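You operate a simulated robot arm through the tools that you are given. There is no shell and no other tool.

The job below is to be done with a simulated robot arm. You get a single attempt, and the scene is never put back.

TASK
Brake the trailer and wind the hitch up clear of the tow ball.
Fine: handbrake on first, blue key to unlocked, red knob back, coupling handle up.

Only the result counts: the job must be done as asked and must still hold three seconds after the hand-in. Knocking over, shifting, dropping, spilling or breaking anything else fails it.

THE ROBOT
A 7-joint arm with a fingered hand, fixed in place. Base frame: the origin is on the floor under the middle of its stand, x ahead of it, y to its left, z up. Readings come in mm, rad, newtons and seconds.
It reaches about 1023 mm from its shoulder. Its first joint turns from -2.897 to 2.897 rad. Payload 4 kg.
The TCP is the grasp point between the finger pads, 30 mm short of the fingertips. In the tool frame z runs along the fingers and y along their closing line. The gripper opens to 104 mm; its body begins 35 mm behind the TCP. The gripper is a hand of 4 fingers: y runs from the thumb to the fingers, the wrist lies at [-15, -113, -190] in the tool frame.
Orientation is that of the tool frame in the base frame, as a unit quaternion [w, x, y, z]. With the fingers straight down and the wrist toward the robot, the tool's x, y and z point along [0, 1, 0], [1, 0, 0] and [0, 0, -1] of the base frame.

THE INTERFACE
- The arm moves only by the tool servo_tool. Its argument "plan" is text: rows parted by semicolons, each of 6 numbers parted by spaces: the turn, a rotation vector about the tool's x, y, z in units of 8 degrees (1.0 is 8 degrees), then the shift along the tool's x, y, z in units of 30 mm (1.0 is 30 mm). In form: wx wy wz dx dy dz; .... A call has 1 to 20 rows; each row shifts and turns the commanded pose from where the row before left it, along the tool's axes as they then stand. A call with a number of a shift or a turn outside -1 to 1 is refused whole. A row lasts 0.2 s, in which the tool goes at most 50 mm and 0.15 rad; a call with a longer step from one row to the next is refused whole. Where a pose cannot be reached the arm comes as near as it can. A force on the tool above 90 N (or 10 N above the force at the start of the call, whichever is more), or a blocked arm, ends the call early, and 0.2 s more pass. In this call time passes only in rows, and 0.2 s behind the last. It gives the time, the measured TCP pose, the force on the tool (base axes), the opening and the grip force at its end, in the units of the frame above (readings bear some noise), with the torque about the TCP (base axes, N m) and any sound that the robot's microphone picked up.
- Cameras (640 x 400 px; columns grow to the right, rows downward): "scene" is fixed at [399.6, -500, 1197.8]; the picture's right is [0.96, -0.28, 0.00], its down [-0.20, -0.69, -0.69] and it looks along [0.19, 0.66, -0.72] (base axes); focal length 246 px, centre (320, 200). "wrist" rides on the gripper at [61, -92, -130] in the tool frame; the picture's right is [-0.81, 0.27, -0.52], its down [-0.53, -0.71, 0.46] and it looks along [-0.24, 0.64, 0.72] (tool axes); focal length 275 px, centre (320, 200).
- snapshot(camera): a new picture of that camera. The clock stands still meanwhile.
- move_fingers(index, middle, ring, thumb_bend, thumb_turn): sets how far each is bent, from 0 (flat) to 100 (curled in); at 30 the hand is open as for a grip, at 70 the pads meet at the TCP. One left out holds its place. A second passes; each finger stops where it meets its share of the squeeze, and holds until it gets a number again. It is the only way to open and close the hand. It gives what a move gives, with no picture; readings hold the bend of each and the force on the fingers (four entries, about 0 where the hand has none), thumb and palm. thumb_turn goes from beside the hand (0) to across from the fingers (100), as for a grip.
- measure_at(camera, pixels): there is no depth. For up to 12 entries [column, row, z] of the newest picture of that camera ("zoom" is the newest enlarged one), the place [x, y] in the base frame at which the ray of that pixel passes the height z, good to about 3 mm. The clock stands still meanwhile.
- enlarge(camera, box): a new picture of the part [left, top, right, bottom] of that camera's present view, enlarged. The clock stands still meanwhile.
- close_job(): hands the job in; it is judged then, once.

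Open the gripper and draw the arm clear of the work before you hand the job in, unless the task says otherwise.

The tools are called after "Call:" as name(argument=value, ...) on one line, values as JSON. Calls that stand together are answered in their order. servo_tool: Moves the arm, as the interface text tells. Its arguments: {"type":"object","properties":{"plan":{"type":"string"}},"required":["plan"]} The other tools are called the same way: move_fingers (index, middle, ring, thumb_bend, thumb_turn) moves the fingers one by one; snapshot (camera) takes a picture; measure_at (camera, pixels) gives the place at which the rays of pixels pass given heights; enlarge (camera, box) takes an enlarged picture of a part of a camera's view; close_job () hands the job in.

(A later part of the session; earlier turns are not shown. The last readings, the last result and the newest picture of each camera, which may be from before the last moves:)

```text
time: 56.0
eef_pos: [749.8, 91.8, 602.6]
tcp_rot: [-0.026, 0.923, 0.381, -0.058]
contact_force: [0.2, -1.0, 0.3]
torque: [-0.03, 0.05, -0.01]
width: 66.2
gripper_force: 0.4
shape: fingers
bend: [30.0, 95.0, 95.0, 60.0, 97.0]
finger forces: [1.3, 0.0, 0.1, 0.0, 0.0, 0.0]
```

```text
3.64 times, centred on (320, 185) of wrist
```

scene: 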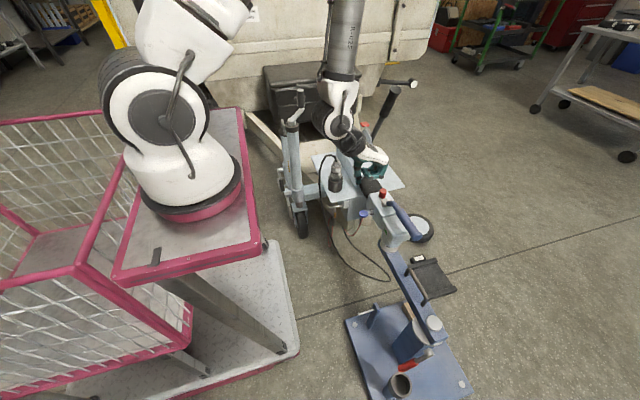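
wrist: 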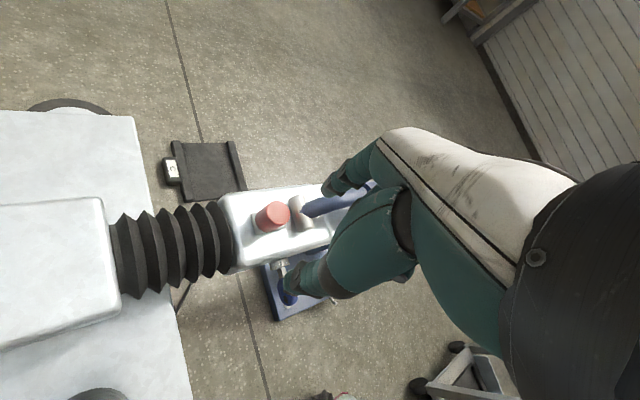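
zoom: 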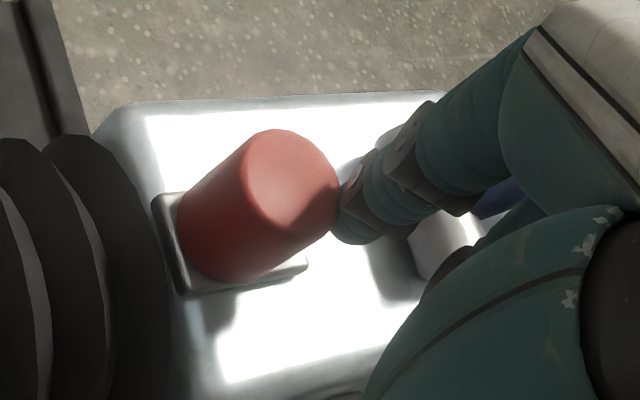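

Still sliding freely. I push on until it stops.

Call:
servo_tool(plan="0 0 0 0.094 -0.095 0; 0 0 0 0.07 -0.071 0")

Call:
enlarge(camera="wrist", box=[250, 130, 390, 240])

Call:
enlarge(camera="scene", box=[350, 160, 420, 230])

```text
time: 56.6
eef_pos: [750.2, 97.3, 603.0]
tcp_rot: [-0.024, 0.923, 0.38, -0.058]
contact_force: [-0.7, -6.1, -1.5]
torque: [-0.08, 0.11, -0.34]
width: 68.8
gripper_force: 2.7
shape: fingers
bend: [28.0, 95.0, 95.0, 60.0, 97.0]
finger forces: [5.5, 0.1, 0.1, 0.1, 0.1, 0.0]
```

```text
3.64 times, centred on (320, 185) of wrist
```

zoom: 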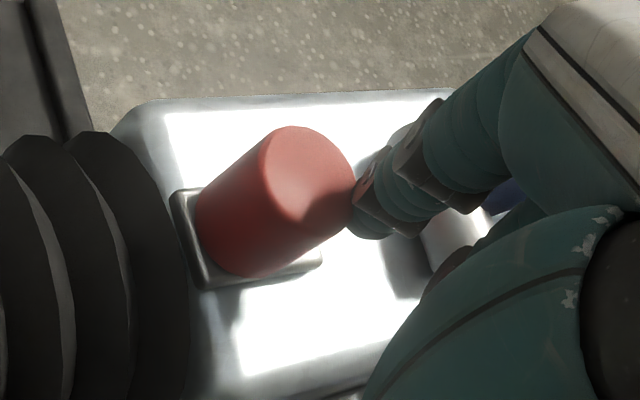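

```text
5.71 times, centred on (385, 195) of scene
```

zoom: 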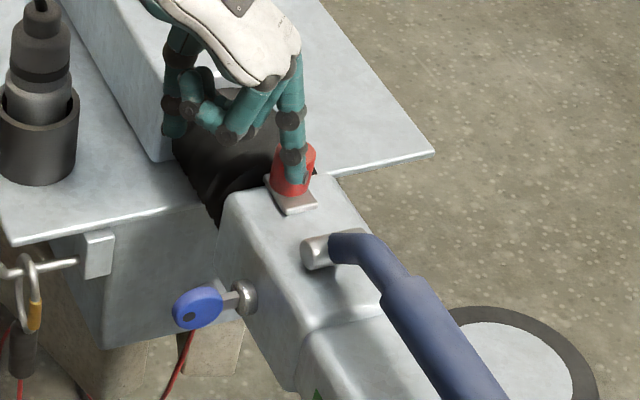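

The knob has slid well back (scene zoom 292,175) and resistance rises: it's at its stop. I nudge slightly more, then back off to see whether it stays.

Call:
servo_tool(plan="0 0 0 0.07 -0.071 0; 0 0 0 -0.35 0.355 0; 0 0 0 -0.05 -0.05 -0.6; 0 0 0 -0.087 -0.092 -0.993; 0 0 0 -0.087 -0.092 -0.993; 0 0 0 -0.087 -0.092 -0.993")

Call:
snapshot(camera="wrist")

Call:
enlarge(camera="scene", box=[340, 160, 440, 260])

```text
time: 58.0
eef_pos: [750.9, 87.9, 714.2]
tcp_rot: [-0.026, 0.922, 0.381, -0.057]
contact_force: [0.1, 0.4, 0.1]
torque: [0.03, 0.02, -0.02]
width: 65.3
gripper_force: 0.1
shape: fingers
bend: [30.0, 95.0, 95.0, 60.0, 97.0]
finger forces: [0.0, 0.0, 0.1, 0.0, 0.0, 0.1]
```

```text
taken
```

wrist: 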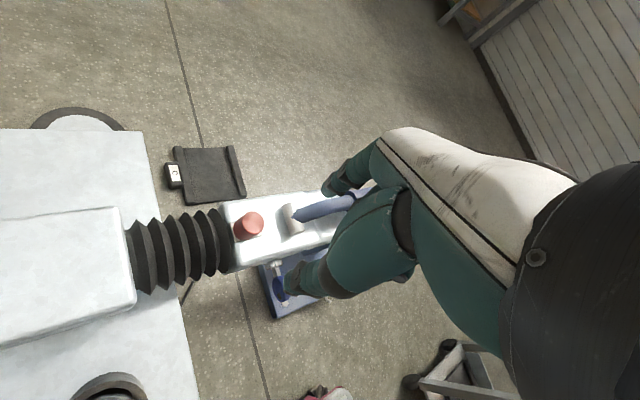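

```text
4.00 times, centred on (390, 210) of scene
```

zoom: 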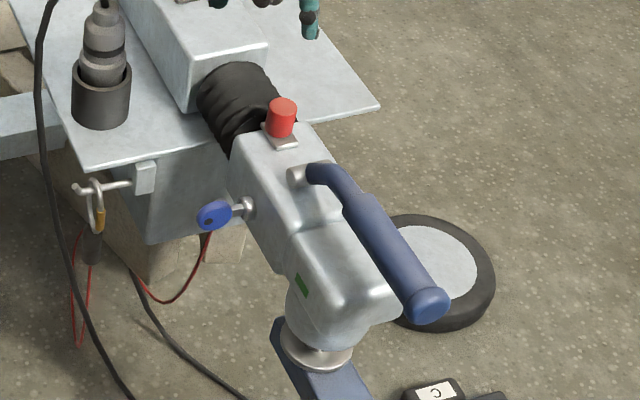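

The knob stays back. Next is the coupling handle; I measure its grip start (scene ~400,211), end (417.5,235) and the head's front (scene ~375,285 zoom area) for a grasp plan.

Call:
measure_at(camera="scene", pixels=[[400, 211, 570], [400, 211, 600], [417.5, 235, 570], [417.5, 235, 600], [396, 205, 570], [396, 205, 600], [408, 237, 540], [408, 237, 520], [388, 245, 520]])

Call:
servo_tool(plan="0 0 -0.917 0 0 -0.6; 0 0 -0.917 0 0 -0.6; 0 0 -0.917 0 0 -0.6; 0 0 -0.917 0 0 -0.6; 0 0 -0.917 0 0 0; 0 0 -0.75 0 0 0; -0.9 0 0 0 0 0; 0 0 0 -1 0 0; 0 0 0 -1 0 0; 0 0 0 -1 0 0; 0 0 0 -1 0 0; 0 0 0 -1 0 0")

Call:
snapshot(camera="wrist")

```text
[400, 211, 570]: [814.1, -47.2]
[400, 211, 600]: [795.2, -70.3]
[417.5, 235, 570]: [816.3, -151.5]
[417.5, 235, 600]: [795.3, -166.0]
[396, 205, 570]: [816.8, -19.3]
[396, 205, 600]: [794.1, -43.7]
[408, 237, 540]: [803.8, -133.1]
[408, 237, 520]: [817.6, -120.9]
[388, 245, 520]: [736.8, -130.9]
```

```text
time: 60.6
eef_pos: [752.2, -63.4, 781.8]
tcp_rot: [0.001, 0.722, 0.692, 0.0]
contact_force: [1.3, -0.1, -0.4]
torque: [0.0, -0.01, -0.03]
width: 65.2
gripper_force: 0.0
shape: fingers
bend: [30.0, 95.0, 95.0, 60.0, 97.0]
finger forces: [0.0, 0.1, 0.0, 0.1, 0.0, 0.0]
```

```text
taken
```

wrist: 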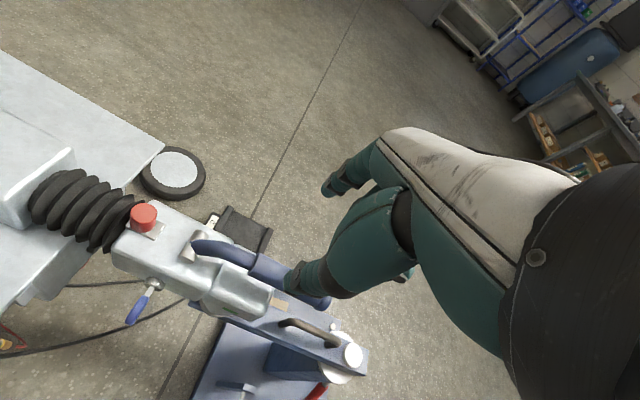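

I enlarge the handle region in the wrist view to locate it.

Call:
enlarge(camera="wrist", box=[170, 200, 350, 340])

Call:
measure_at(camera="wrist", pixels=[[255, 263, 570], [255, 263, 600], [225, 247, 570], [225, 247, 600], [327, 303, 570], [327, 303, 600]])

```text
2.86 times, centred on (260, 270) of wrist
```

zoom: 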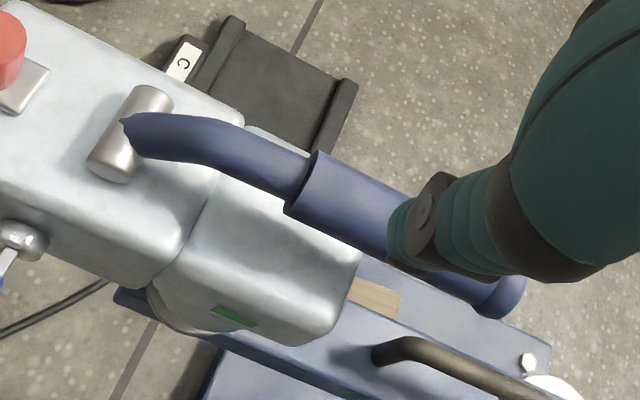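

```text
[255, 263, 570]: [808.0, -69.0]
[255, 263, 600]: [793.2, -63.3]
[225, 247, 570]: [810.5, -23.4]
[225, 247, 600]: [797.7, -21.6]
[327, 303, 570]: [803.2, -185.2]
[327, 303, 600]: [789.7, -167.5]
```

Grip runs from about (798,-65,593) to (797,-168,594), nearly horizontal. I open the hand and go above it at y≈-120.

Call:
move_fingers(index=30, middle=30, ring=30, thumb_bend=30)

Call:
servo_tool(plan="0 0 -0.3 0 0 0; 0 0 0 -0.633 0.5 0.9; 0 0 0 -0.633 0.5 0.9; 0 0 0 -0.633 0.5 0.9")

Call:
snapshot(camera="wrist")

Call:
enlarge(camera="scene", box=[360, 150, 460, 260])

```text
time: 61.6
eef_pos: [752.1, -62.9, 782.2]
tcp_rot: [0.001, 0.722, 0.692, -0.001]
contact_force: [-0.1, 0.1, -0.6]
torque: [0.0, 0.02, 0.02]
width: 102.9
gripper_force: 0.1
shape: fingers
bend: [30.0, 30.0, 30.0, 30.0, 97.0]
finger forces: [0.0, 0.0, 0.1, 0.0, 0.1, 0.0]
```

```text
time: 62.6
eef_pos: [797.7, -123.3, 701.7]
tcp_rot: [0.001, 0.707, 0.707, -0.001]
contact_force: [0.3, 1.4, 0.7]
torque: [0.02, 0.03, -0.01]
width: 103.3
gripper_force: 0.2
shape: fingers
bend: [30.0, 30.0, 30.0, 30.0, 97.0]
finger forces: [0.1, 0.0, 0.1, 0.0, 0.0, 0.0]
```

```text
taken
```

wrist: 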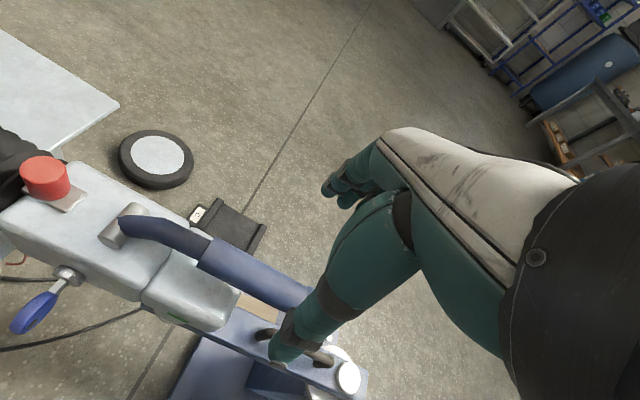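

```text
3.64 times, centred on (410, 205) of scene
```

zoom: 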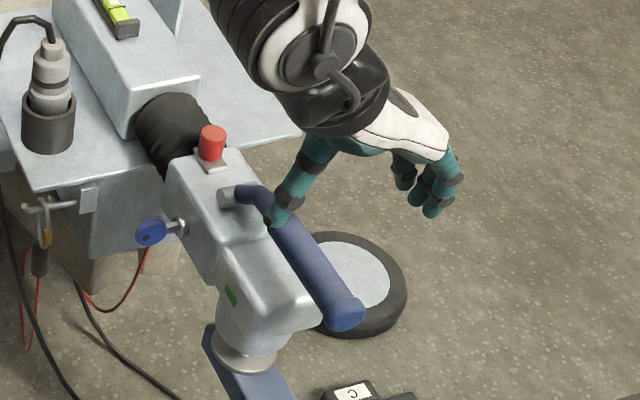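

Grip collar appears at wrist (205,256), matching the prediction. I descend 116 mm to straddle the handle.

Call:
servo_tool(plan="0 0 0 0 0 1; 0 0 0 0 0 1; 0 0 0 0 0 1; 0 0 0 0.05 0 0.5; 0 0 0 0 0 0.4")

Call:
enlarge(camera="scene", box=[370, 180, 450, 260])

Call:
snapshot(camera="wrist")

```text
time: 63.9
eef_pos: [797.3, -118.2, 584.0]
tcp_rot: [0.002, 0.708, 0.707, -0.001]
contact_force: [-0.3, -0.1, 0.3]
torque: [-0.01, 0.0, -0.02]
width: 103.1
gripper_force: 0.0
shape: fingers
bend: [30.0, 30.0, 30.0, 30.0, 97.0]
finger forces: [0.1, 0.0, 0.0, 0.0, 0.0, 0.1]
```

```text
5.00 times, centred on (410, 220) of scene
```

zoom: 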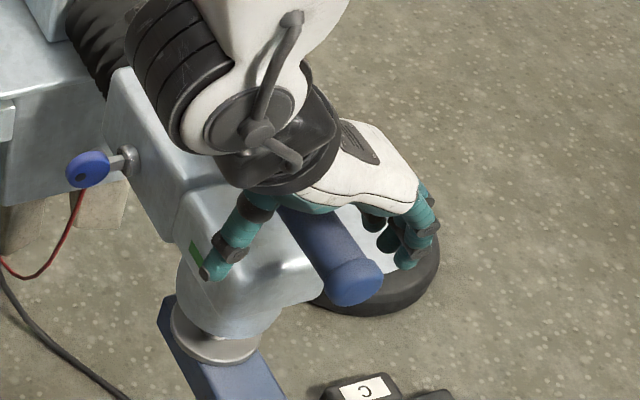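

```text
taken
```

wrist: 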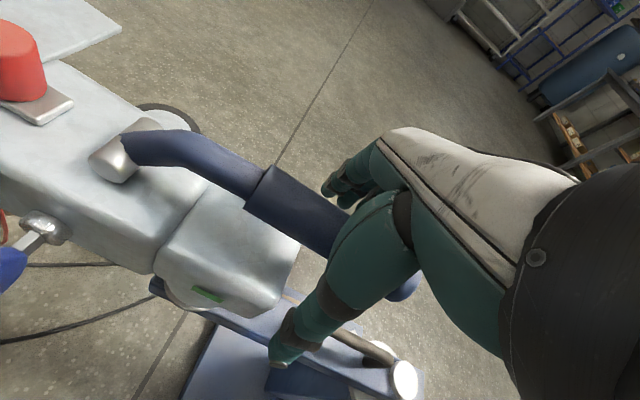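

The handle lies between thumb and fingers. I close the hand around it.

Call:
move_fingers(index=70, middle=70, ring=70, thumb_bend=70)

Call:
enlarge(camera="scene", box=[370, 180, 450, 260])

Call:
enlarge(camera="wrist", box=[200, 140, 440, 370])

```text
time: 64.8
eef_pos: [798.2, -118.1, 585.1]
tcp_rot: [0.001, 0.708, 0.707, -0.001]
contact_force: [2.8, 0.2, -2.1]
torque: [-0.02, 0.03, -0.01]
width: 8.8
gripper_force: 3.9
shape: fingers
bend: [66.0, 70.0, 70.0, 68.0, 97.0]
finger forces: [5.2, 0.0, 0.0, 0.0, 2.1, 0.0]
```

```text
5.00 times, centred on (410, 220) of scene
```

zoom: 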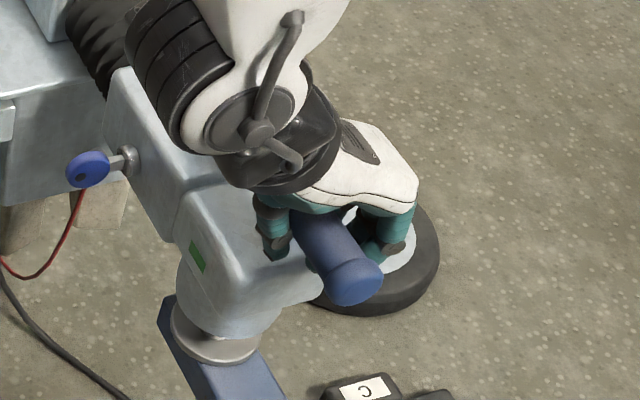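

```text
1.74 times, centred on (320, 255) of wrist
```

zoom: 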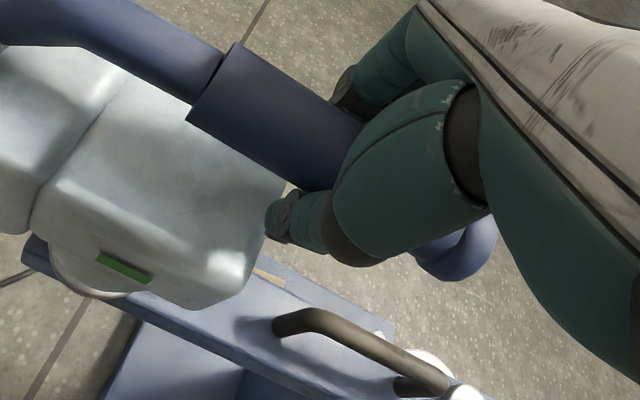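

The fingers wrap under the handle (width 8.8). I lift along its arc about the pivot at (y≈7, z≈552), 4° per row.

Call:
servo_tool(plan="0 -0.5 0 0.077 0 -0.29; 0 -0.5 0 0.077 0 -0.29; 0 -0.5 0 0.077 0 -0.29")

Call:
enlarge(camera="scene", box=[360, 160, 450, 260])

```text
time: 65.7
eef_pos: [797.2, -110.4, 610.6]
tcp_rot: [0.073, 0.703, 0.703, -0.076]
contact_force: [1.1, 1.5, -2.4]
torque: [-0.03, 0.03, -0.03]
width: 8.7
gripper_force: 3.6
shape: fingers
bend: [66.0, 70.0, 70.0, 68.0, 97.0]
finger forces: [4.5, 0.0, 0.1, 0.1, 3.1, 0.0]
```

```text
4.00 times, centred on (405, 210) of scene
```

zoom: 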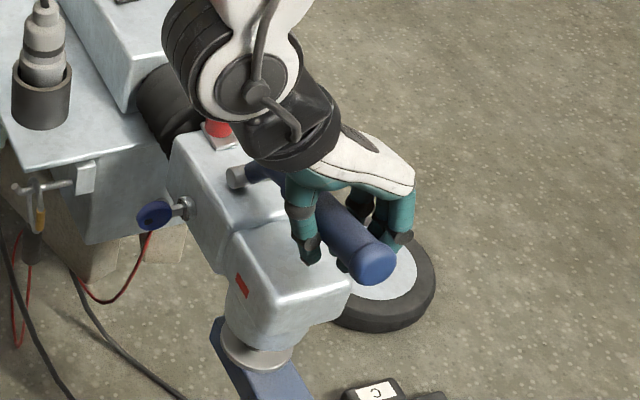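

The indicator flipped from green to red – the handle is unlatching with little force. I continue lifting along the arc.

Call:
servo_tool(plan="0 -0.5 0 0.077 0 -0.29; 0 -0.5 0 0.077 0 -0.29; 0 -0.5 0 0.077 0 -0.29; 0 -0.5 0 0.077 0 -0.29; 0 -0.5 0 0.077 0 -0.29")

Call:
enlarge(camera="scene", box=[360, 150, 450, 250])

```text
time: 66.8
eef_pos: [797.7, -83.9, 647.3]
tcp_rot: [0.195, 0.68, 0.679, -0.196]
contact_force: [3.3, -0.3, -1.4]
torque: [-0.05, 0.02, -0.04]
width: 8.7
gripper_force: 3.8
shape: fingers
bend: [66.0, 70.0, 70.0, 68.0, 97.0]
finger forces: [5.6, 0.0, 0.0, 0.0, 2.2, 0.0]
```

```text
4.00 times, centred on (405, 200) of scene
```

zoom: 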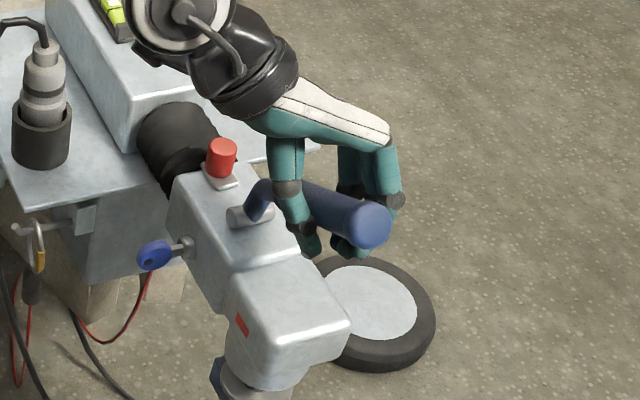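

Handle is ~32° up, moving freely. I continue in steps.

Call:
servo_tool(plan="0 -0.5 0 0.077 0 -0.29; 0 -0.5 0 0.077 0 -0.29; 0 -0.5 0 0.077 0 -0.29; 0 -0.5 0 0.077 0 -0.29")

Call:
enlarge(camera="scene", box=[360, 150, 450, 250])

```text
time: 67.8
eef_pos: [797.7, -57.2, 669.9]
tcp_rot: [0.289, 0.646, 0.645, -0.289]
contact_force: [3.3, 2.6, -2.0]
torque: [-0.04, -0.02, -0.01]
width: 8.1
gripper_force: 3.7
shape: fingers
bend: [66.0, 70.0, 70.0, 68.0, 97.0]
finger forces: [4.8, 0.0, 0.0, 0.0, 2.2, 0.0]
```

```text
4.00 times, centred on (405, 200) of scene
```

zoom: 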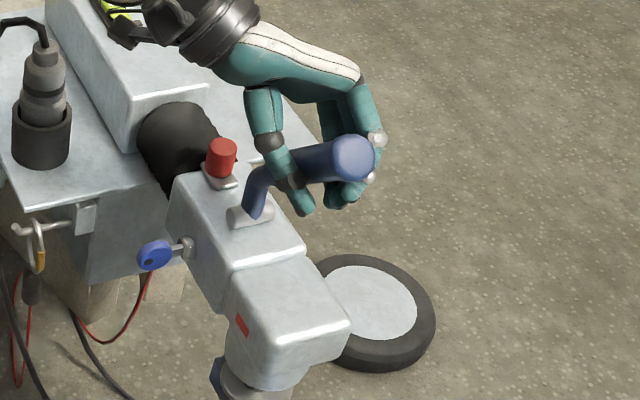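

About 48° now, no resistance yet. I continue.

Call:
servo_tool(plan="0 -0.5 0 0.077 0 -0.29; 0 -0.5 0 0.077 0 -0.29; 0 -0.5 0 0.077 0 -0.29")

Call:
enlarge(camera="scene", box=[360, 150, 450, 250])

```text
time: 68.7
eef_pos: [797.7, -35.2, 678.1]
tcp_rot: [0.353, 0.613, 0.611, -0.356]
contact_force: [4.4, -21.0, -11.6]
torque: [0.27, 0.11, -0.2]
width: 12.2
gripper_force: 11.0
shape: fingers
bend: [64.0, 69.0, 67.0, 67.0, 97.0]
finger forces: [7.9, 2.4, 8.2, 0.0, 3.1, 0.0]
```

```text
4.00 times, centred on (405, 200) of scene
```

zoom: 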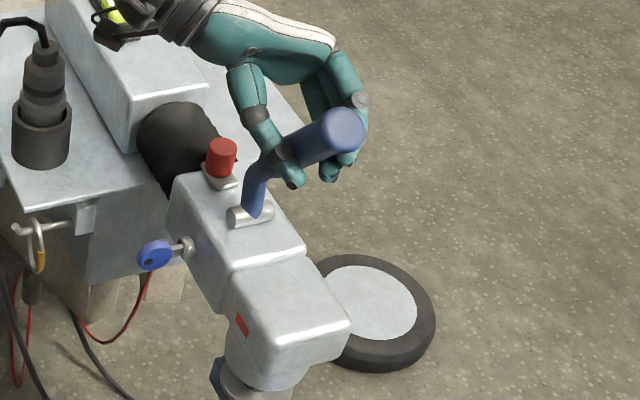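

Resistance jumps to ~24 N at ~58°, likely the end stop. I nudge slightly more to confirm.

Call:
servo_tool(plan="0 -0.2 0 0.03 0 -0.12")

```text
time: 69.0
eef_pos: [798.2, -30.2, 678.7]
tcp_rot: [0.361, 0.608, 0.605, -0.365]
contact_force: [4.3, -30.1, -13.9]
torque: [0.35, 0.14, -0.24]
width: 14.5
gripper_force: 14.0
shape: fingers
bend: [64.0, 68.0, 65.0, 66.0, 97.0]
finger forces: [7.8, 6.5, 10.2, 0.1, 4.4, 0.1]
```

Confirmed: end stop. I back off a touch and open the hand, then check that the handle stays up.

Call:
servo_tool(plan="0 0.2 0 -0.03 0 0.15; 0 0.2 0 -0.03 0 0.1")

Call:
move_fingers(index=30, middle=30, ring=30, thumb_bend=30)

Call:
enlarge(camera="scene", box=[360, 140, 450, 240])

```text
time: 69.7
eef_pos: [797.3, -33.9, 679.9]
tcp_rot: [0.346, 0.617, 0.617, -0.344]
contact_force: [6.5, -3.5, 5.0]
torque: [-0.03, 0.01, 0.06]
width: 13.5
gripper_force: 7.7
shape: fingers
bend: [64.0, 68.0, 66.0, 67.0, 98.0]
finger forces: [6.3, 1.5, 3.5, 0.0, 4.5, 0.1]
```

```text
time: 70.7
eef_pos: [798.4, -35.3, 677.2]
tcp_rot: [0.345, 0.618, 0.617, -0.345]
contact_force: [-0.1, -0.2, -0.2]
torque: [-0.01, 0.04, -0.03]
width: 102.5
gripper_force: 0.1
shape: fingers
bend: [30.0, 30.0, 30.0, 30.0, 98.0]
finger forces: [0.0, 0.0, 0.0, 0.0, 0.0, 0.0]
```

```text
4.00 times, centred on (405, 190) of scene
```

zoom: 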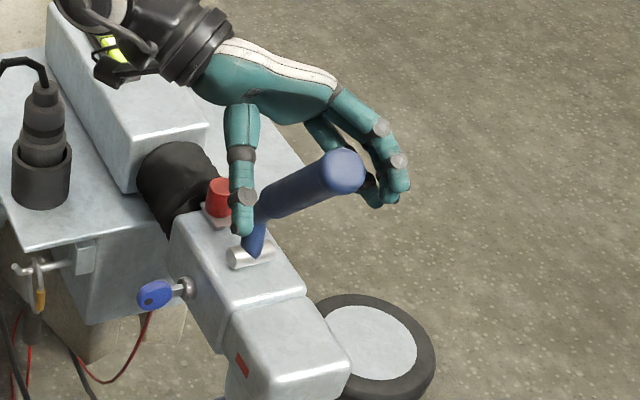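

The handle stays up and the indicator shows red. I retreat along the fingers' axis and level the hand again.

Call:
servo_tool(plan="0 0 0 0 0 -1; 0 0 0 0 0 -1; 0 0 0 0 0 -1; 0 0 0 0 0 -1; 0 1 0 0 0 -0.5; 0 1 0 0 0 -0.5; 0 1 0 0 0 -0.5; 0 1 0 0 0 -0.5; 0 1 0 0 0 -0.5; 0 1 0 0 0 -0.5; 0 1 0 0 0 -0.5; 0 0.3 0 0 0 -0.5")

Call:
snapshot(camera="scene")

Call:
snapshot(camera="wrist")

```text
time: 73.2
eef_pos: [795.9, 124.2, 838.1]
tcp_rot: [-0.001, 0.708, 0.707, 0.0]
contact_force: [0.1, 0.6, 0.0]
torque: [0.0, 0.04, 0.01]
width: 102.8
gripper_force: 0.1
shape: fingers
bend: [30.0, 30.0, 30.0, 30.0, 98.0]
finger forces: [0.0, 0.0, 0.0, 0.1, 0.1, 0.0]
```

```text
taken
```

scene: 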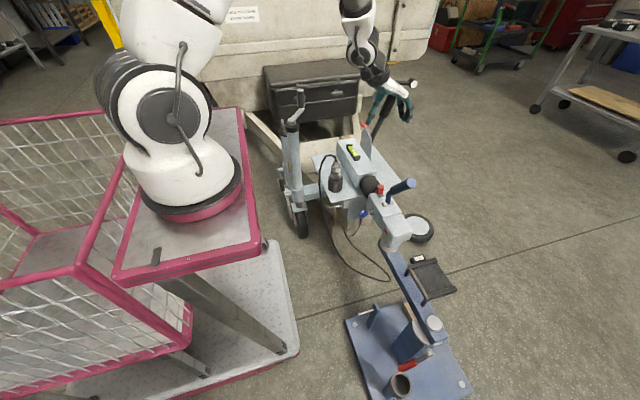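

```text
taken
```

wrist: 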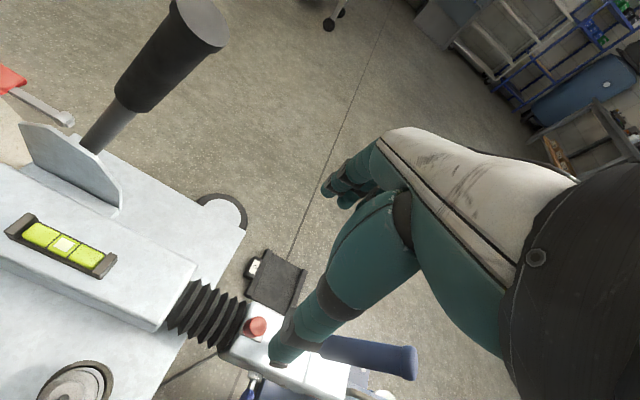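

Handbrake, key, knob and handle are all set. Now I rise and go toward the jockey crank, yawing 64° so I can see it and the second tube.

Call:
servo_tool(plan="0 0 0 0 0 -1; 0 0 0 0 0 -1; 0 0 0 0 0 -1; 0 0 -1 0 0 0; 0 0 -1 0 0 0; 0 0 -1 0 0 0; 0 0 -1 0 0 0; 0 0 -1 0 0 0; 0 0 -1 0 0 0; 0 0 -1 0 0 0; 0 0 -1 0 0 0; 0 0 0 0.967 0 0; 0 0 0 0.967 0 0; 0 0 0 0.967 0 0; 0 0 0 0.967 0 0; 0 0 0 0.967 0 0; 0 0 0 0.967 0 0")

Call:
snapshot(camera="wrist")

Call:
snapshot(camera="scene")

```text
time: 76.8
eef_pos: [641.4, 201.4, 930.2]
tcp_rot: [0.0, 0.226, 0.974, -0.002]
contact_force: [0.0, -0.3, 0.3]
torque: [0.04, 0.01, 0.0]
width: 102.9
gripper_force: 0.0
shape: fingers
bend: [30.0, 30.0, 30.0, 30.0, 98.0]
finger forces: [0.0, 0.0, 0.0, 0.0, 0.1, 0.1]
```

```text
taken
```

wrist: 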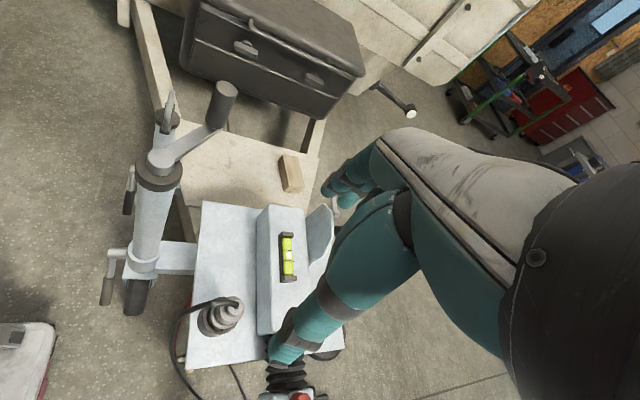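

```text
taken
```

scene: 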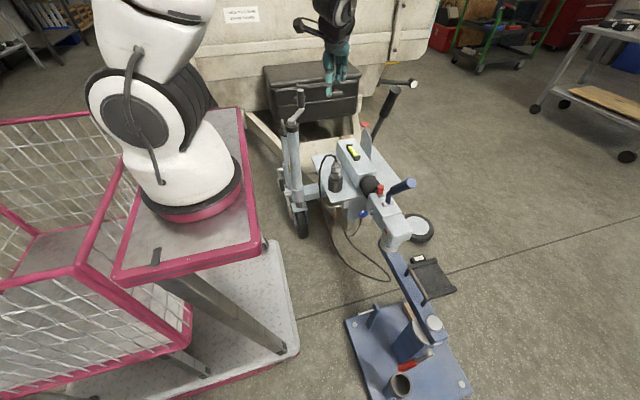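

Call:
enlarge(camera="wrist", box=[90, 70, 270, 190])

Call:
enlarge(camera="scene", box=[270, 80, 330, 150])

```text
3.33 times, centred on (180, 130) of wrist
```

zoom: 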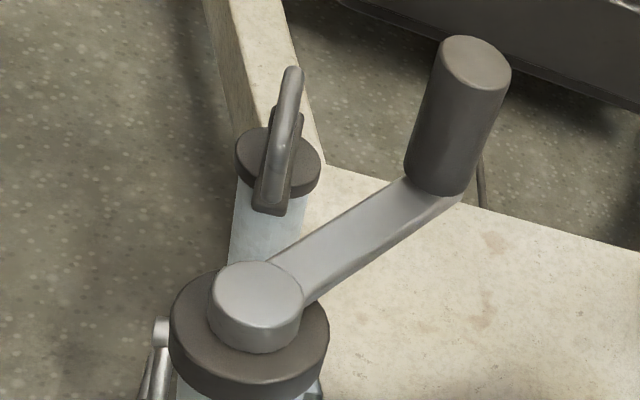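

```text
5.71 times, centred on (300, 115) of scene
```

zoom: 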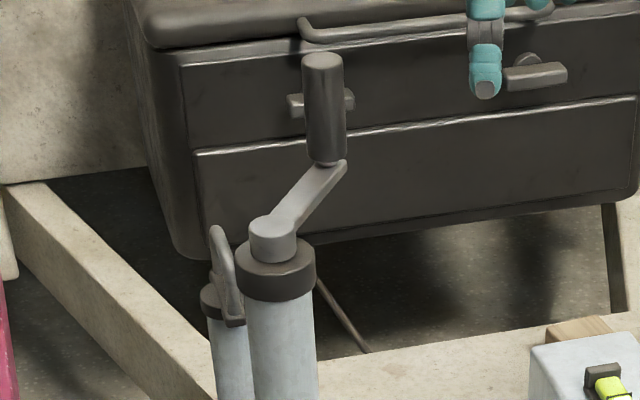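

I triangulate the crank hub, handle, and the second tube's carrying loop from both views.

Call:
measure_at(camera="wrist", pixels=[[160.5, 157, 700], [160.5, 157, 800], [226.5, 88.6, 750], [226.5, 88.6, 850], [214.5, 125.5, 700], [214.5, 125.5, 800], [171.6, 92.5, 600], [171.6, 92.5, 750], [167, 119.5, 600], [167, 119.5, 750]])

Call:
measure_at(camera="scene", pixels=[[291.8, 119.4, 700], [291.8, 119.4, 800], [300.4, 90.5, 750], [300.4, 90.5, 850], [300.9, 107.6, 700], [300.9, 107.6, 800], [281.6, 120.3, 600], [281.6, 120.3, 750], [282.8, 131.6, 600], [282.8, 131.6, 750]])

```text
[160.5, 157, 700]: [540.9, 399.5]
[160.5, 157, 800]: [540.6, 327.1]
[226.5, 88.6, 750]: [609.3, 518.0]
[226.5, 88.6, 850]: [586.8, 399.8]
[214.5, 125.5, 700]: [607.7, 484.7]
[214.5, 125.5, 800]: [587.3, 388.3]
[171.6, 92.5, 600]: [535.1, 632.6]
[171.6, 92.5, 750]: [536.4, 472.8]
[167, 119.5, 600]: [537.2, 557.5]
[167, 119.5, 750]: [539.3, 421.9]
```

```text
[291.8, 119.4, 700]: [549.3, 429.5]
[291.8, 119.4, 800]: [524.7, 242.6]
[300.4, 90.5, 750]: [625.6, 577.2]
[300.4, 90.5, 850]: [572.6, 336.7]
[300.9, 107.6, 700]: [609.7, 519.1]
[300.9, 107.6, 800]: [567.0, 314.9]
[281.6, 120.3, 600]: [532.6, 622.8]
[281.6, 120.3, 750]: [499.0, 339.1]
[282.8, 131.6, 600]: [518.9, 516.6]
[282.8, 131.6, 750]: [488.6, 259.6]
```

Crank: hub centre ≈ (541.5,380.5,726), handle axis ≈ (599,457), z 732–798, radius ≈ 96 mm; the second tube is far lower (z<590). I yaw to 90° and move above the crank handle at z=850.

Call:
servo_tool(plan="0 0 -1 0 0 0; 0 0 -1 0 0 0; 0 0 -1 0 0 0; 0 0 -0.25 0 0 0; 0 0 0 0.156 0.948 0.297; 0 0 0 0.156 0.948 0.297; 0 0 0 0.156 0.948 0.297; 0 0 0 0.156 0.948 0.297; 0 0 0 0.156 0.948 0.297; 0 0 0 0.156 0.948 0.297; 0 0 0 0.156 0.948 0.297; 0 0 0 0.156 0.948 0.297; 0 0 0 0.156 0.948 0.297")

Call:
snapshot(camera="wrist")

Call:
snapshot(camera="scene")

```text
time: 79.7
eef_pos: [600.8, 456.6, 850.0]
tcp_rot: [0.001, 0.0, 1.0, -0.001]
contact_force: [-1.1, -0.2, -0.5]
torque: [0.03, -0.02, 0.01]
width: 102.7
gripper_force: 0.1
shape: fingers
bend: [30.0, 30.0, 30.0, 30.0, 98.0]
finger forces: [0.0, 0.0, 0.0, 0.1, 0.0, 0.0]
```

```text
taken
```

wrist: 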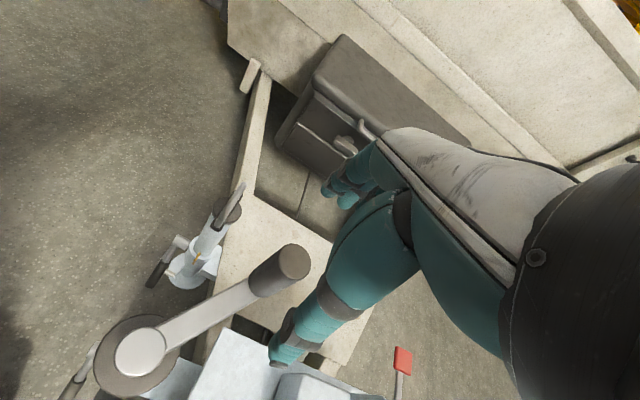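

```text
taken
```

scene: 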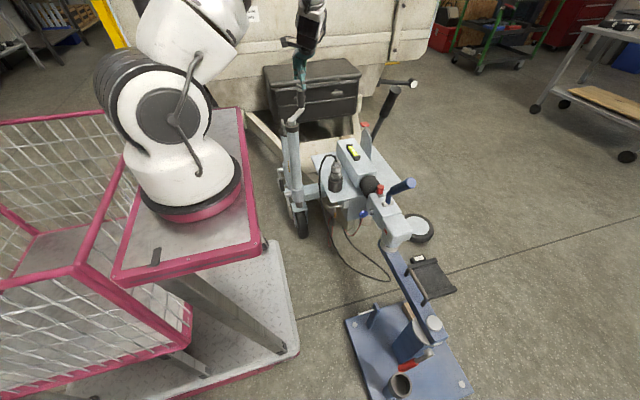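

Handle top is at wrist (292,262) and the hub top at (140,350). I measure both accurately from this near vantage.

Call:
measure_at(camera="wrist", pixels=[[293, 261, 798], [293, 261, 790], [140, 350, 726], [140, 350, 735], [138, 362, 715]])

Call:
enlarge(camera="wrist", box=[90, 220, 330, 400])

```text
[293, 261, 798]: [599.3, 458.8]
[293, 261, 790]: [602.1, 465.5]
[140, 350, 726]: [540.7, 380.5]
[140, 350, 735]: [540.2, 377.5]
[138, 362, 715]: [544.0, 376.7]
```

```text
2.22 times, centred on (210, 310) of wrist
```

zoom: 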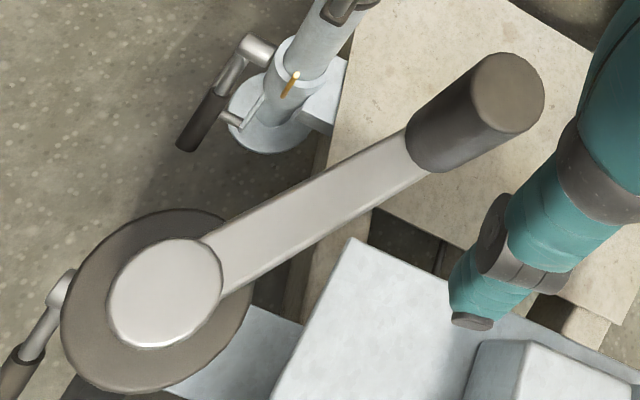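

Handle at (599.5,459), hub (540.7,380.5): radius 98, angle 53°. First I do a dry-run circle in the air at z=850 (clear of the handle top at 798) to verify the arm can reach all round.

Call:
servo_tool(plan="0 0 0 -0.608 -0.598 0; 0 0 0 -0.433 -0.735 0; 0 0 0 -0.228 -0.822 0; 0 0 0 -0.007 -0.853 0; 0 0 0 0.213 -0.826 0; 0 0 0 0.420 -0.742 0; 0 0 0 0.598 -0.608 0; 0 0 0 0.735 -0.433 0; 0 0 0 0.822 -0.228 0; 0 0 0 0.853 -0.007 0; 0 0 0 0.826 0.213 0; 0 0 0 0.742 0.420 0; 0 0 0 0.608 0.598 0; 0 0 0 0.433 0.735 0; 0 0 0 0.228 0.822 0; 0 0 0 0.007 0.853 0; 0 0 0 -0.213 0.826 0; 0 0 0 -0.420 0.742 0; 0 0 0 -0.598 0.608 0; 0 0 0 -0.735 0.433 0")

```text
time: 83.8
eef_pos: [501.4, 470.8, 850.6]
tcp_rot: [0.0, 0.0, 1.0, -0.001]
contact_force: [0.4, -0.1, -0.1]
torque: [0.04, -0.03, 0.03]
width: 102.9
gripper_force: 0.1
shape: fingers
bend: [30.0, 30.0, 30.0, 30.0, 98.0]
finger forces: [0.0, 0.1, 0.0, 0.0, 0.0, 0.0]
```

The whole circle is reachable. I return above the handle, aligning it between index/middle and thumb (TCP ≈ (595,459)), and descend to z≈773.

Call:
servo_tool(plan="0 0 0 -0.822 0.228 0; 0 0 0 -0.853 0.007 0; 0 0 0 -0.826 -0.213 0; 0 0 0 -0.542 -0.340 0; 0 0 0 0 0 0.9; 0 0 0 0 0 0.9; 0 0 0 0 0 0.76")

Call:
snapshot(camera="wrist")

Call:
enlarge(camera="scene", box=[260, 50, 350, 150])

```text
time: 85.5
eef_pos: [593.7, 460.2, 771.3]
tcp_rot: [0.0, 0.001, 1.0, 0.0]
contact_force: [-0.6, 0.7, 0.3]
torque: [0.01, 0.01, 0.0]
width: 102.7
gripper_force: 0.0
shape: fingers
bend: [30.0, 30.0, 30.0, 30.0, 98.0]
finger forces: [0.0, 0.1, 0.1, 0.0, 0.0, 0.1]
```

```text
taken
```

wrist: 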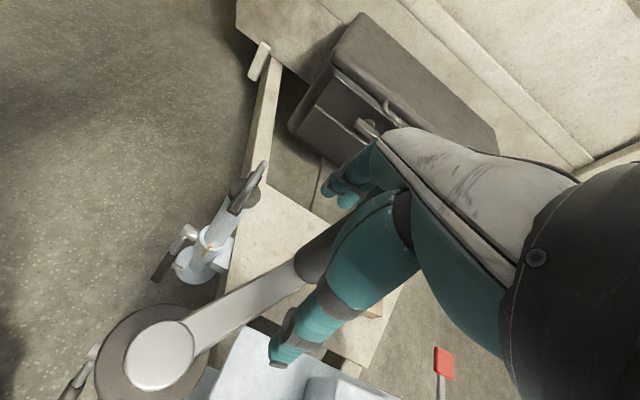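

```text
4.00 times, centred on (305, 100) of scene
```

zoom: 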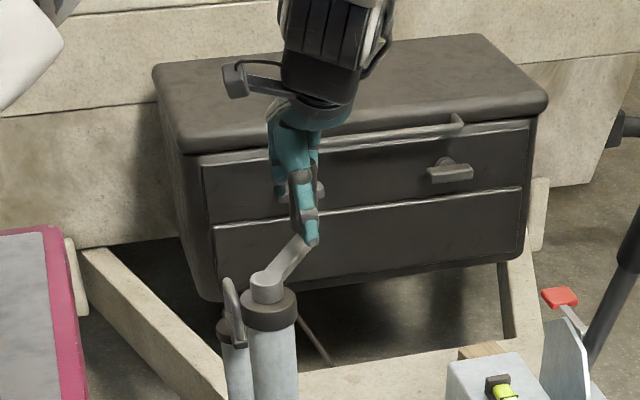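

The handle sits between thumb and fingers. I close the hand on it.

Call:
move_fingers(index=70, middle=70, ring=66, thumb_bend=70)

Call:
enlarge(camera="scene", box=[260, 50, 350, 150])

Call:
snapshot(camera="wrist")

```text
time: 86.5
eef_pos: [593.6, 458.7, 772.5]
tcp_rot: [0.0, 0.001, 1.0, 0.0]
contact_force: [0.6, 7.8, -0.4]
torque: [0.21, -0.05, 0.04]
width: 12.2
gripper_force: 6.2
shape: fingers
bend: [65.0, 62.0, 66.0, 66.0, 97.0]
finger forces: [2.6, 7.6, 0.0, 0.0, 2.4, 0.1]
```

```text
4.00 times, centred on (305, 100) of scene
```

zoom: 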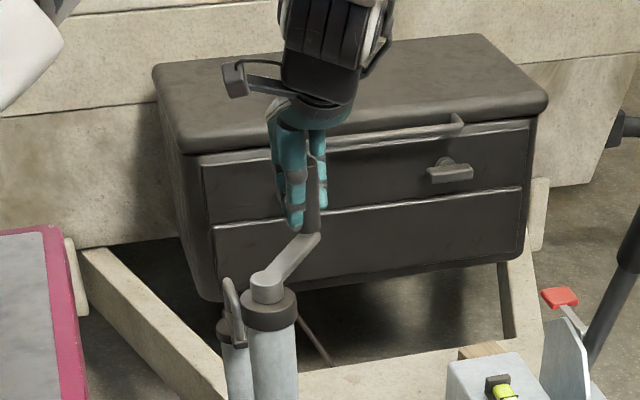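

```text
taken
```

wrist: 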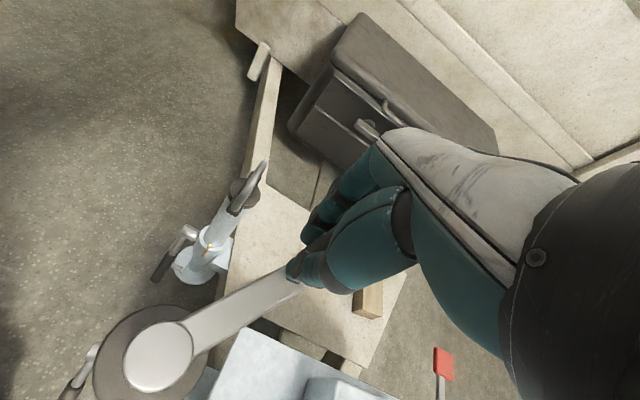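

The handle sits off to the middle-finger side of the thumb. I open slightly, shift the hand 11 mm toward +x, and close again.

Call:
move_fingers(index=40, middle=40, ring=40, thumb_bend=40)

Call:
servo_tool(plan="0 0 0 -0.37 0 0")

Call:
move_fingers(index=70, middle=70, ring=70, thumb_bend=70)

Call:
enlarge(camera="scene", box=[280, 70, 330, 130])

Call:
snapshot(camera="wrist")

```text
time: 87.5
eef_pos: [593.9, 458.7, 770.9]
tcp_rot: [0.0, 0.001, 1.0, -0.001]
contact_force: [-0.1, -0.9, 0.2]
torque: [0.02, 0.0, -0.01]
width: 77.6
gripper_force: 0.1
shape: fingers
bend: [40.0, 40.0, 40.0, 40.0, 97.0]
finger forces: [0.0, 0.0, 0.0, 0.0, 0.0, 0.0]
```

```text
time: 87.8
eef_pos: [605.4, 457.2, 773.1]
tcp_rot: [0.0, 0.001, 1.0, -0.001]
contact_force: [-0.6, 0.3, -0.6]
torque: [0.02, 0.01, 0.02]
width: 77.5
gripper_force: 0.1
shape: fingers
bend: [40.0, 40.0, 40.0, 40.0, 97.0]
finger forces: [0.0, 0.1, 0.0, 0.1, 0.0, 0.0]
```

```text
time: 88.8
eef_pos: [604.1, 457.8, 771.6]
tcp_rot: [0.0, 0.001, 1.0, -0.001]
contact_force: [4.5, 6.5, -0.4]
torque: [0.15, -0.11, -0.04]
width: 23.3
gripper_force: 8.6
shape: fingers
bend: [60.0, 66.0, 70.0, 64.0, 97.0]
finger forces: [7.0, 5.1, 0.0, 0.1, 5.6, 0.0]
```

```text
6.67 times, centred on (305, 100) of scene
```

zoom: 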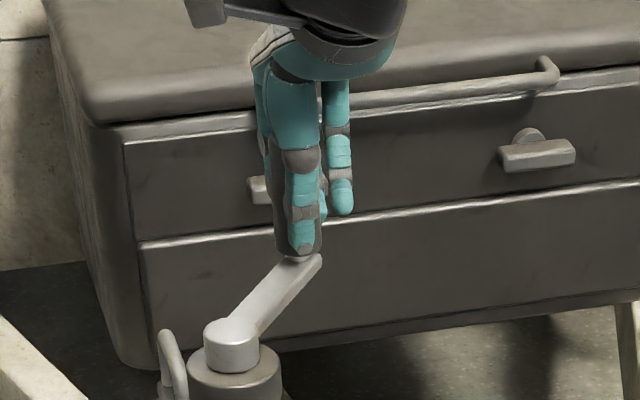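

```text
taken
```

wrist: 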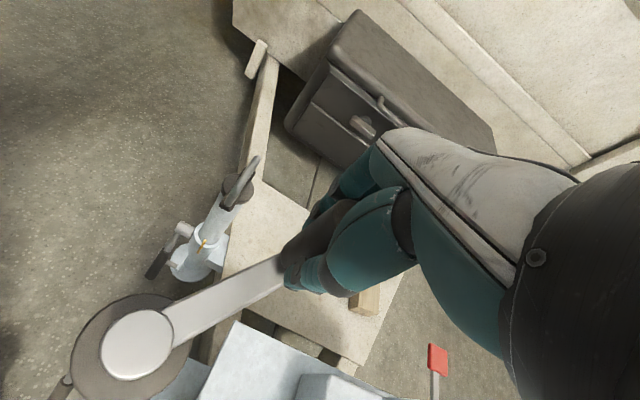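

Grip is good now (width 23, index/middle/thumb all loaded). I try turning clockwise (seen from above) by 30° and read the forces.

Call:
servo_tool(plan="0 0 0 -0.608 -0.598 0; 0 0 0 -0.433 -0.735 0")

Call:
enlarge(camera="scene", box=[270, 70, 340, 150])

```text
time: 89.5
eef_pos: [634.6, 417.5, 772.8]
tcp_rot: [0.001, 0.001, 1.0, 0.0]
contact_force: [7.8, 6.3, 5.0]
torque: [0.2, -0.23, -0.05]
width: 23.5
gripper_force: 10.8
shape: fingers
bend: [60.0, 65.0, 70.0, 64.0, 98.0]
finger forces: [7.1, 7.1, 0.0, 0.0, 6.4, 0.1]
```

```text
5.00 times, centred on (305, 110) of scene
```

zoom: 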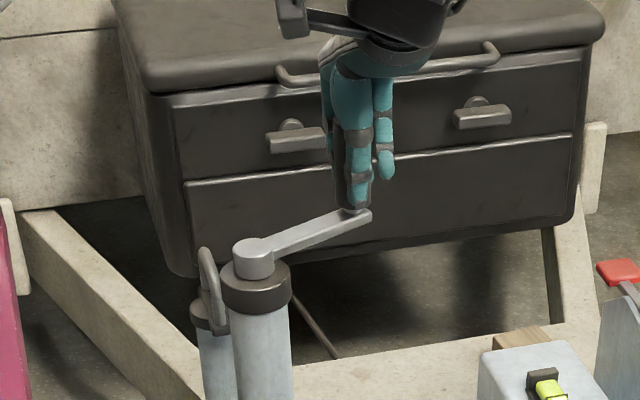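

The crank turns easily. I continue clockwise another 150° and watch force and any height change.

Call:
servo_tool(plan="0 0 0 -0.228 -0.822 0; 0 0 0 -0.007 -0.853 0; 0 0 0 0.213 -0.826 0; 0 0 0 0.420 -0.742 0; 0 0 0 0.598 -0.608 0; 0 0 0 0.735 -0.433 0; 0 0 0 0.822 -0.228 0; 0 0 0 0.853 -0.007 0; 0 0 0 0.826 0.213 0; 0 0 0 0.742 0.420 0")

Call:
snapshot(camera="scene")

Call:
snapshot(camera="wrist")

```text
time: 91.7
eef_pos: [487.7, 300.6, 772.1]
tcp_rot: [-0.001, 0.002, 1.0, -0.001]
contact_force: [1.4, -0.1, 2.2]
torque: [-0.12, 0.0, 0.01]
width: 23.0
gripper_force: 7.9
shape: fingers
bend: [63.0, 68.0, 70.0, 62.0, 97.0]
finger forces: [5.5, 3.0, 0.1, 0.0, 8.5, 0.0]
```

```text
taken
```

scene: 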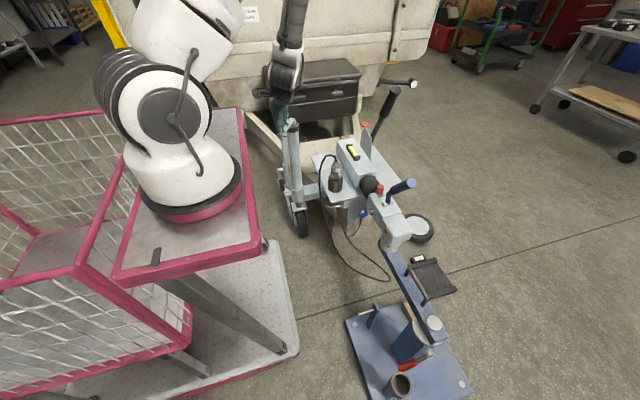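

```text
taken
```

wrist: 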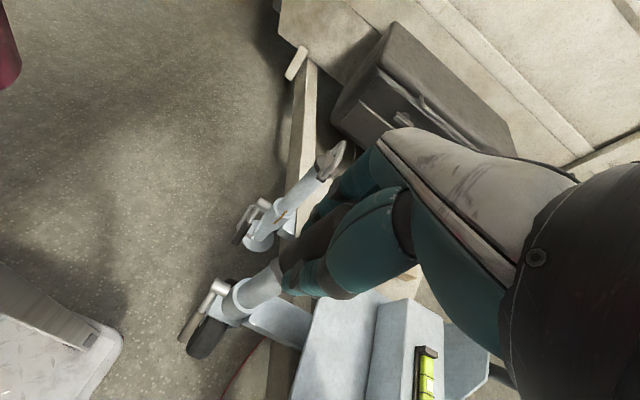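

I check that the handle is still held and compare the jockey/coupling height.

Call:
enlarge(camera="scene", box=[260, 80, 330, 250])

Call:
enlarge(camera="scene", box=[360, 170, 450, 270])

```text
2.35 times, centred on (295, 165) of scene
```

zoom: 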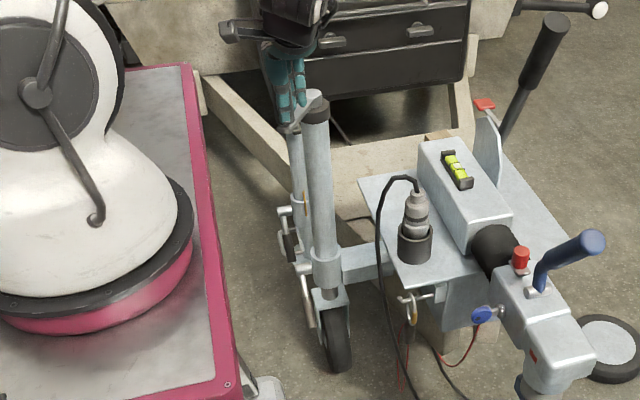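

```text
4.00 times, centred on (405, 220) of scene
```

zoom: 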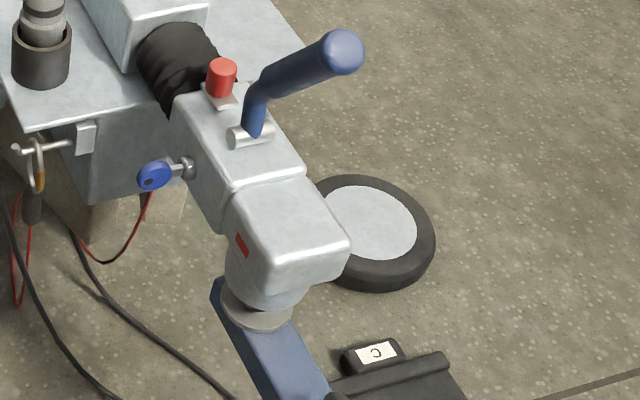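

Crank is held and turning. I complete the full turn (180° more) and then compare the coupling's height.

Call:
servo_tool(plan="0 0 0 0.608 0.598 0; 0 0 0 0.433 0.735 0; 0 0 0 0.228 0.822 0; 0 0 0 0.007 0.853 0; 0 0 0 -0.213 0.826 0; 0 0 0 -0.420 0.742 0; 0 0 0 -0.598 0.608 0; 0 0 0 -0.735 0.433 0; 0 0 0 -0.822 0.228 0; 0 0 0 -0.853 0.007 0; 0 0 0 -0.826 -0.213 0; 0 0 0 -0.742 -0.420 0")

Call:
enlarge(camera="scene", box=[360, 170, 450, 270])

Call:
enlarge(camera="scene", box=[260, 80, 330, 250])

```text
time: 94.2
eef_pos: [606.0, 458.9, 773.4]
tcp_rot: [0.0, 0.001, 1.0, -0.002]
contact_force: [0.7, 3.2, -4.7]
torque: [0.06, -0.05, -0.02]
width: 23.5
gripper_force: 9.1
shape: fingers
bend: [60.0, 67.0, 70.0, 64.0, 96.0]
finger forces: [6.6, 4.2, 0.0, 0.0, 6.4, 0.0]
```

```text
4.00 times, centred on (405, 220) of scene
```

zoom: 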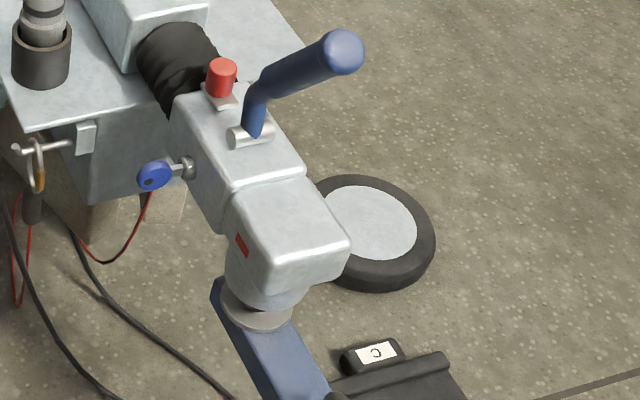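

```text
2.35 times, centred on (295, 165) of scene
```

zoom: 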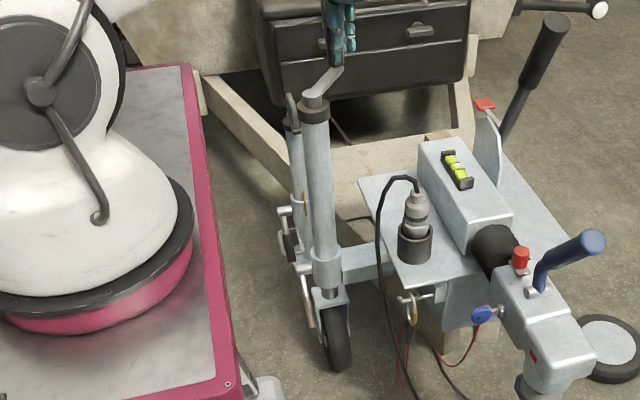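

No visible change after one turn. I take high-zoom references of the wheel/inner tube and of the coupling on the ball to detect small motion.

Call:
enlarge(camera="scene", box=[275, 180, 325, 245])

Call:
enlarge(camera="scene", box=[370, 220, 420, 265])

Call:
enlarge(camera="scene", box=[280, 95, 320, 145])

```text
6.15 times, centred on (300, 212) of scene
```

zoom: 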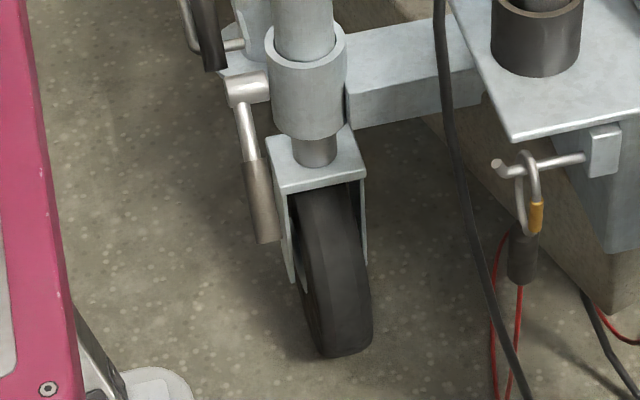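

```text
8.89 times, centred on (395, 242) of scene
```

zoom: 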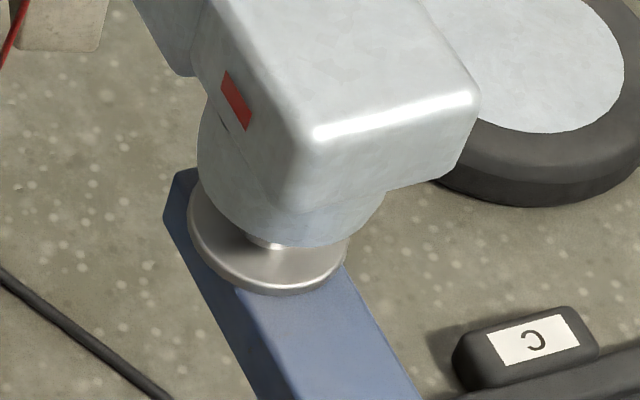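

```text
8.00 times, centred on (300, 120) of scene
```

zoom: 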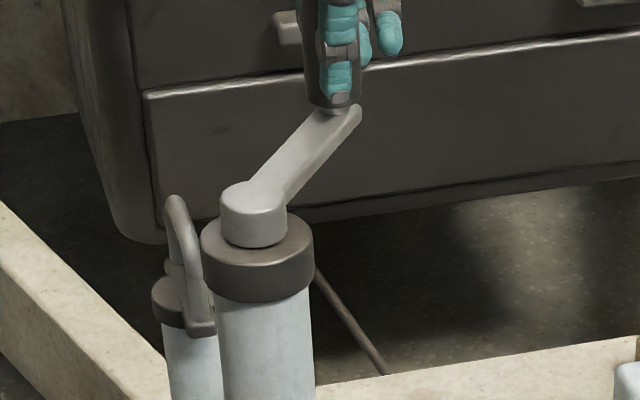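

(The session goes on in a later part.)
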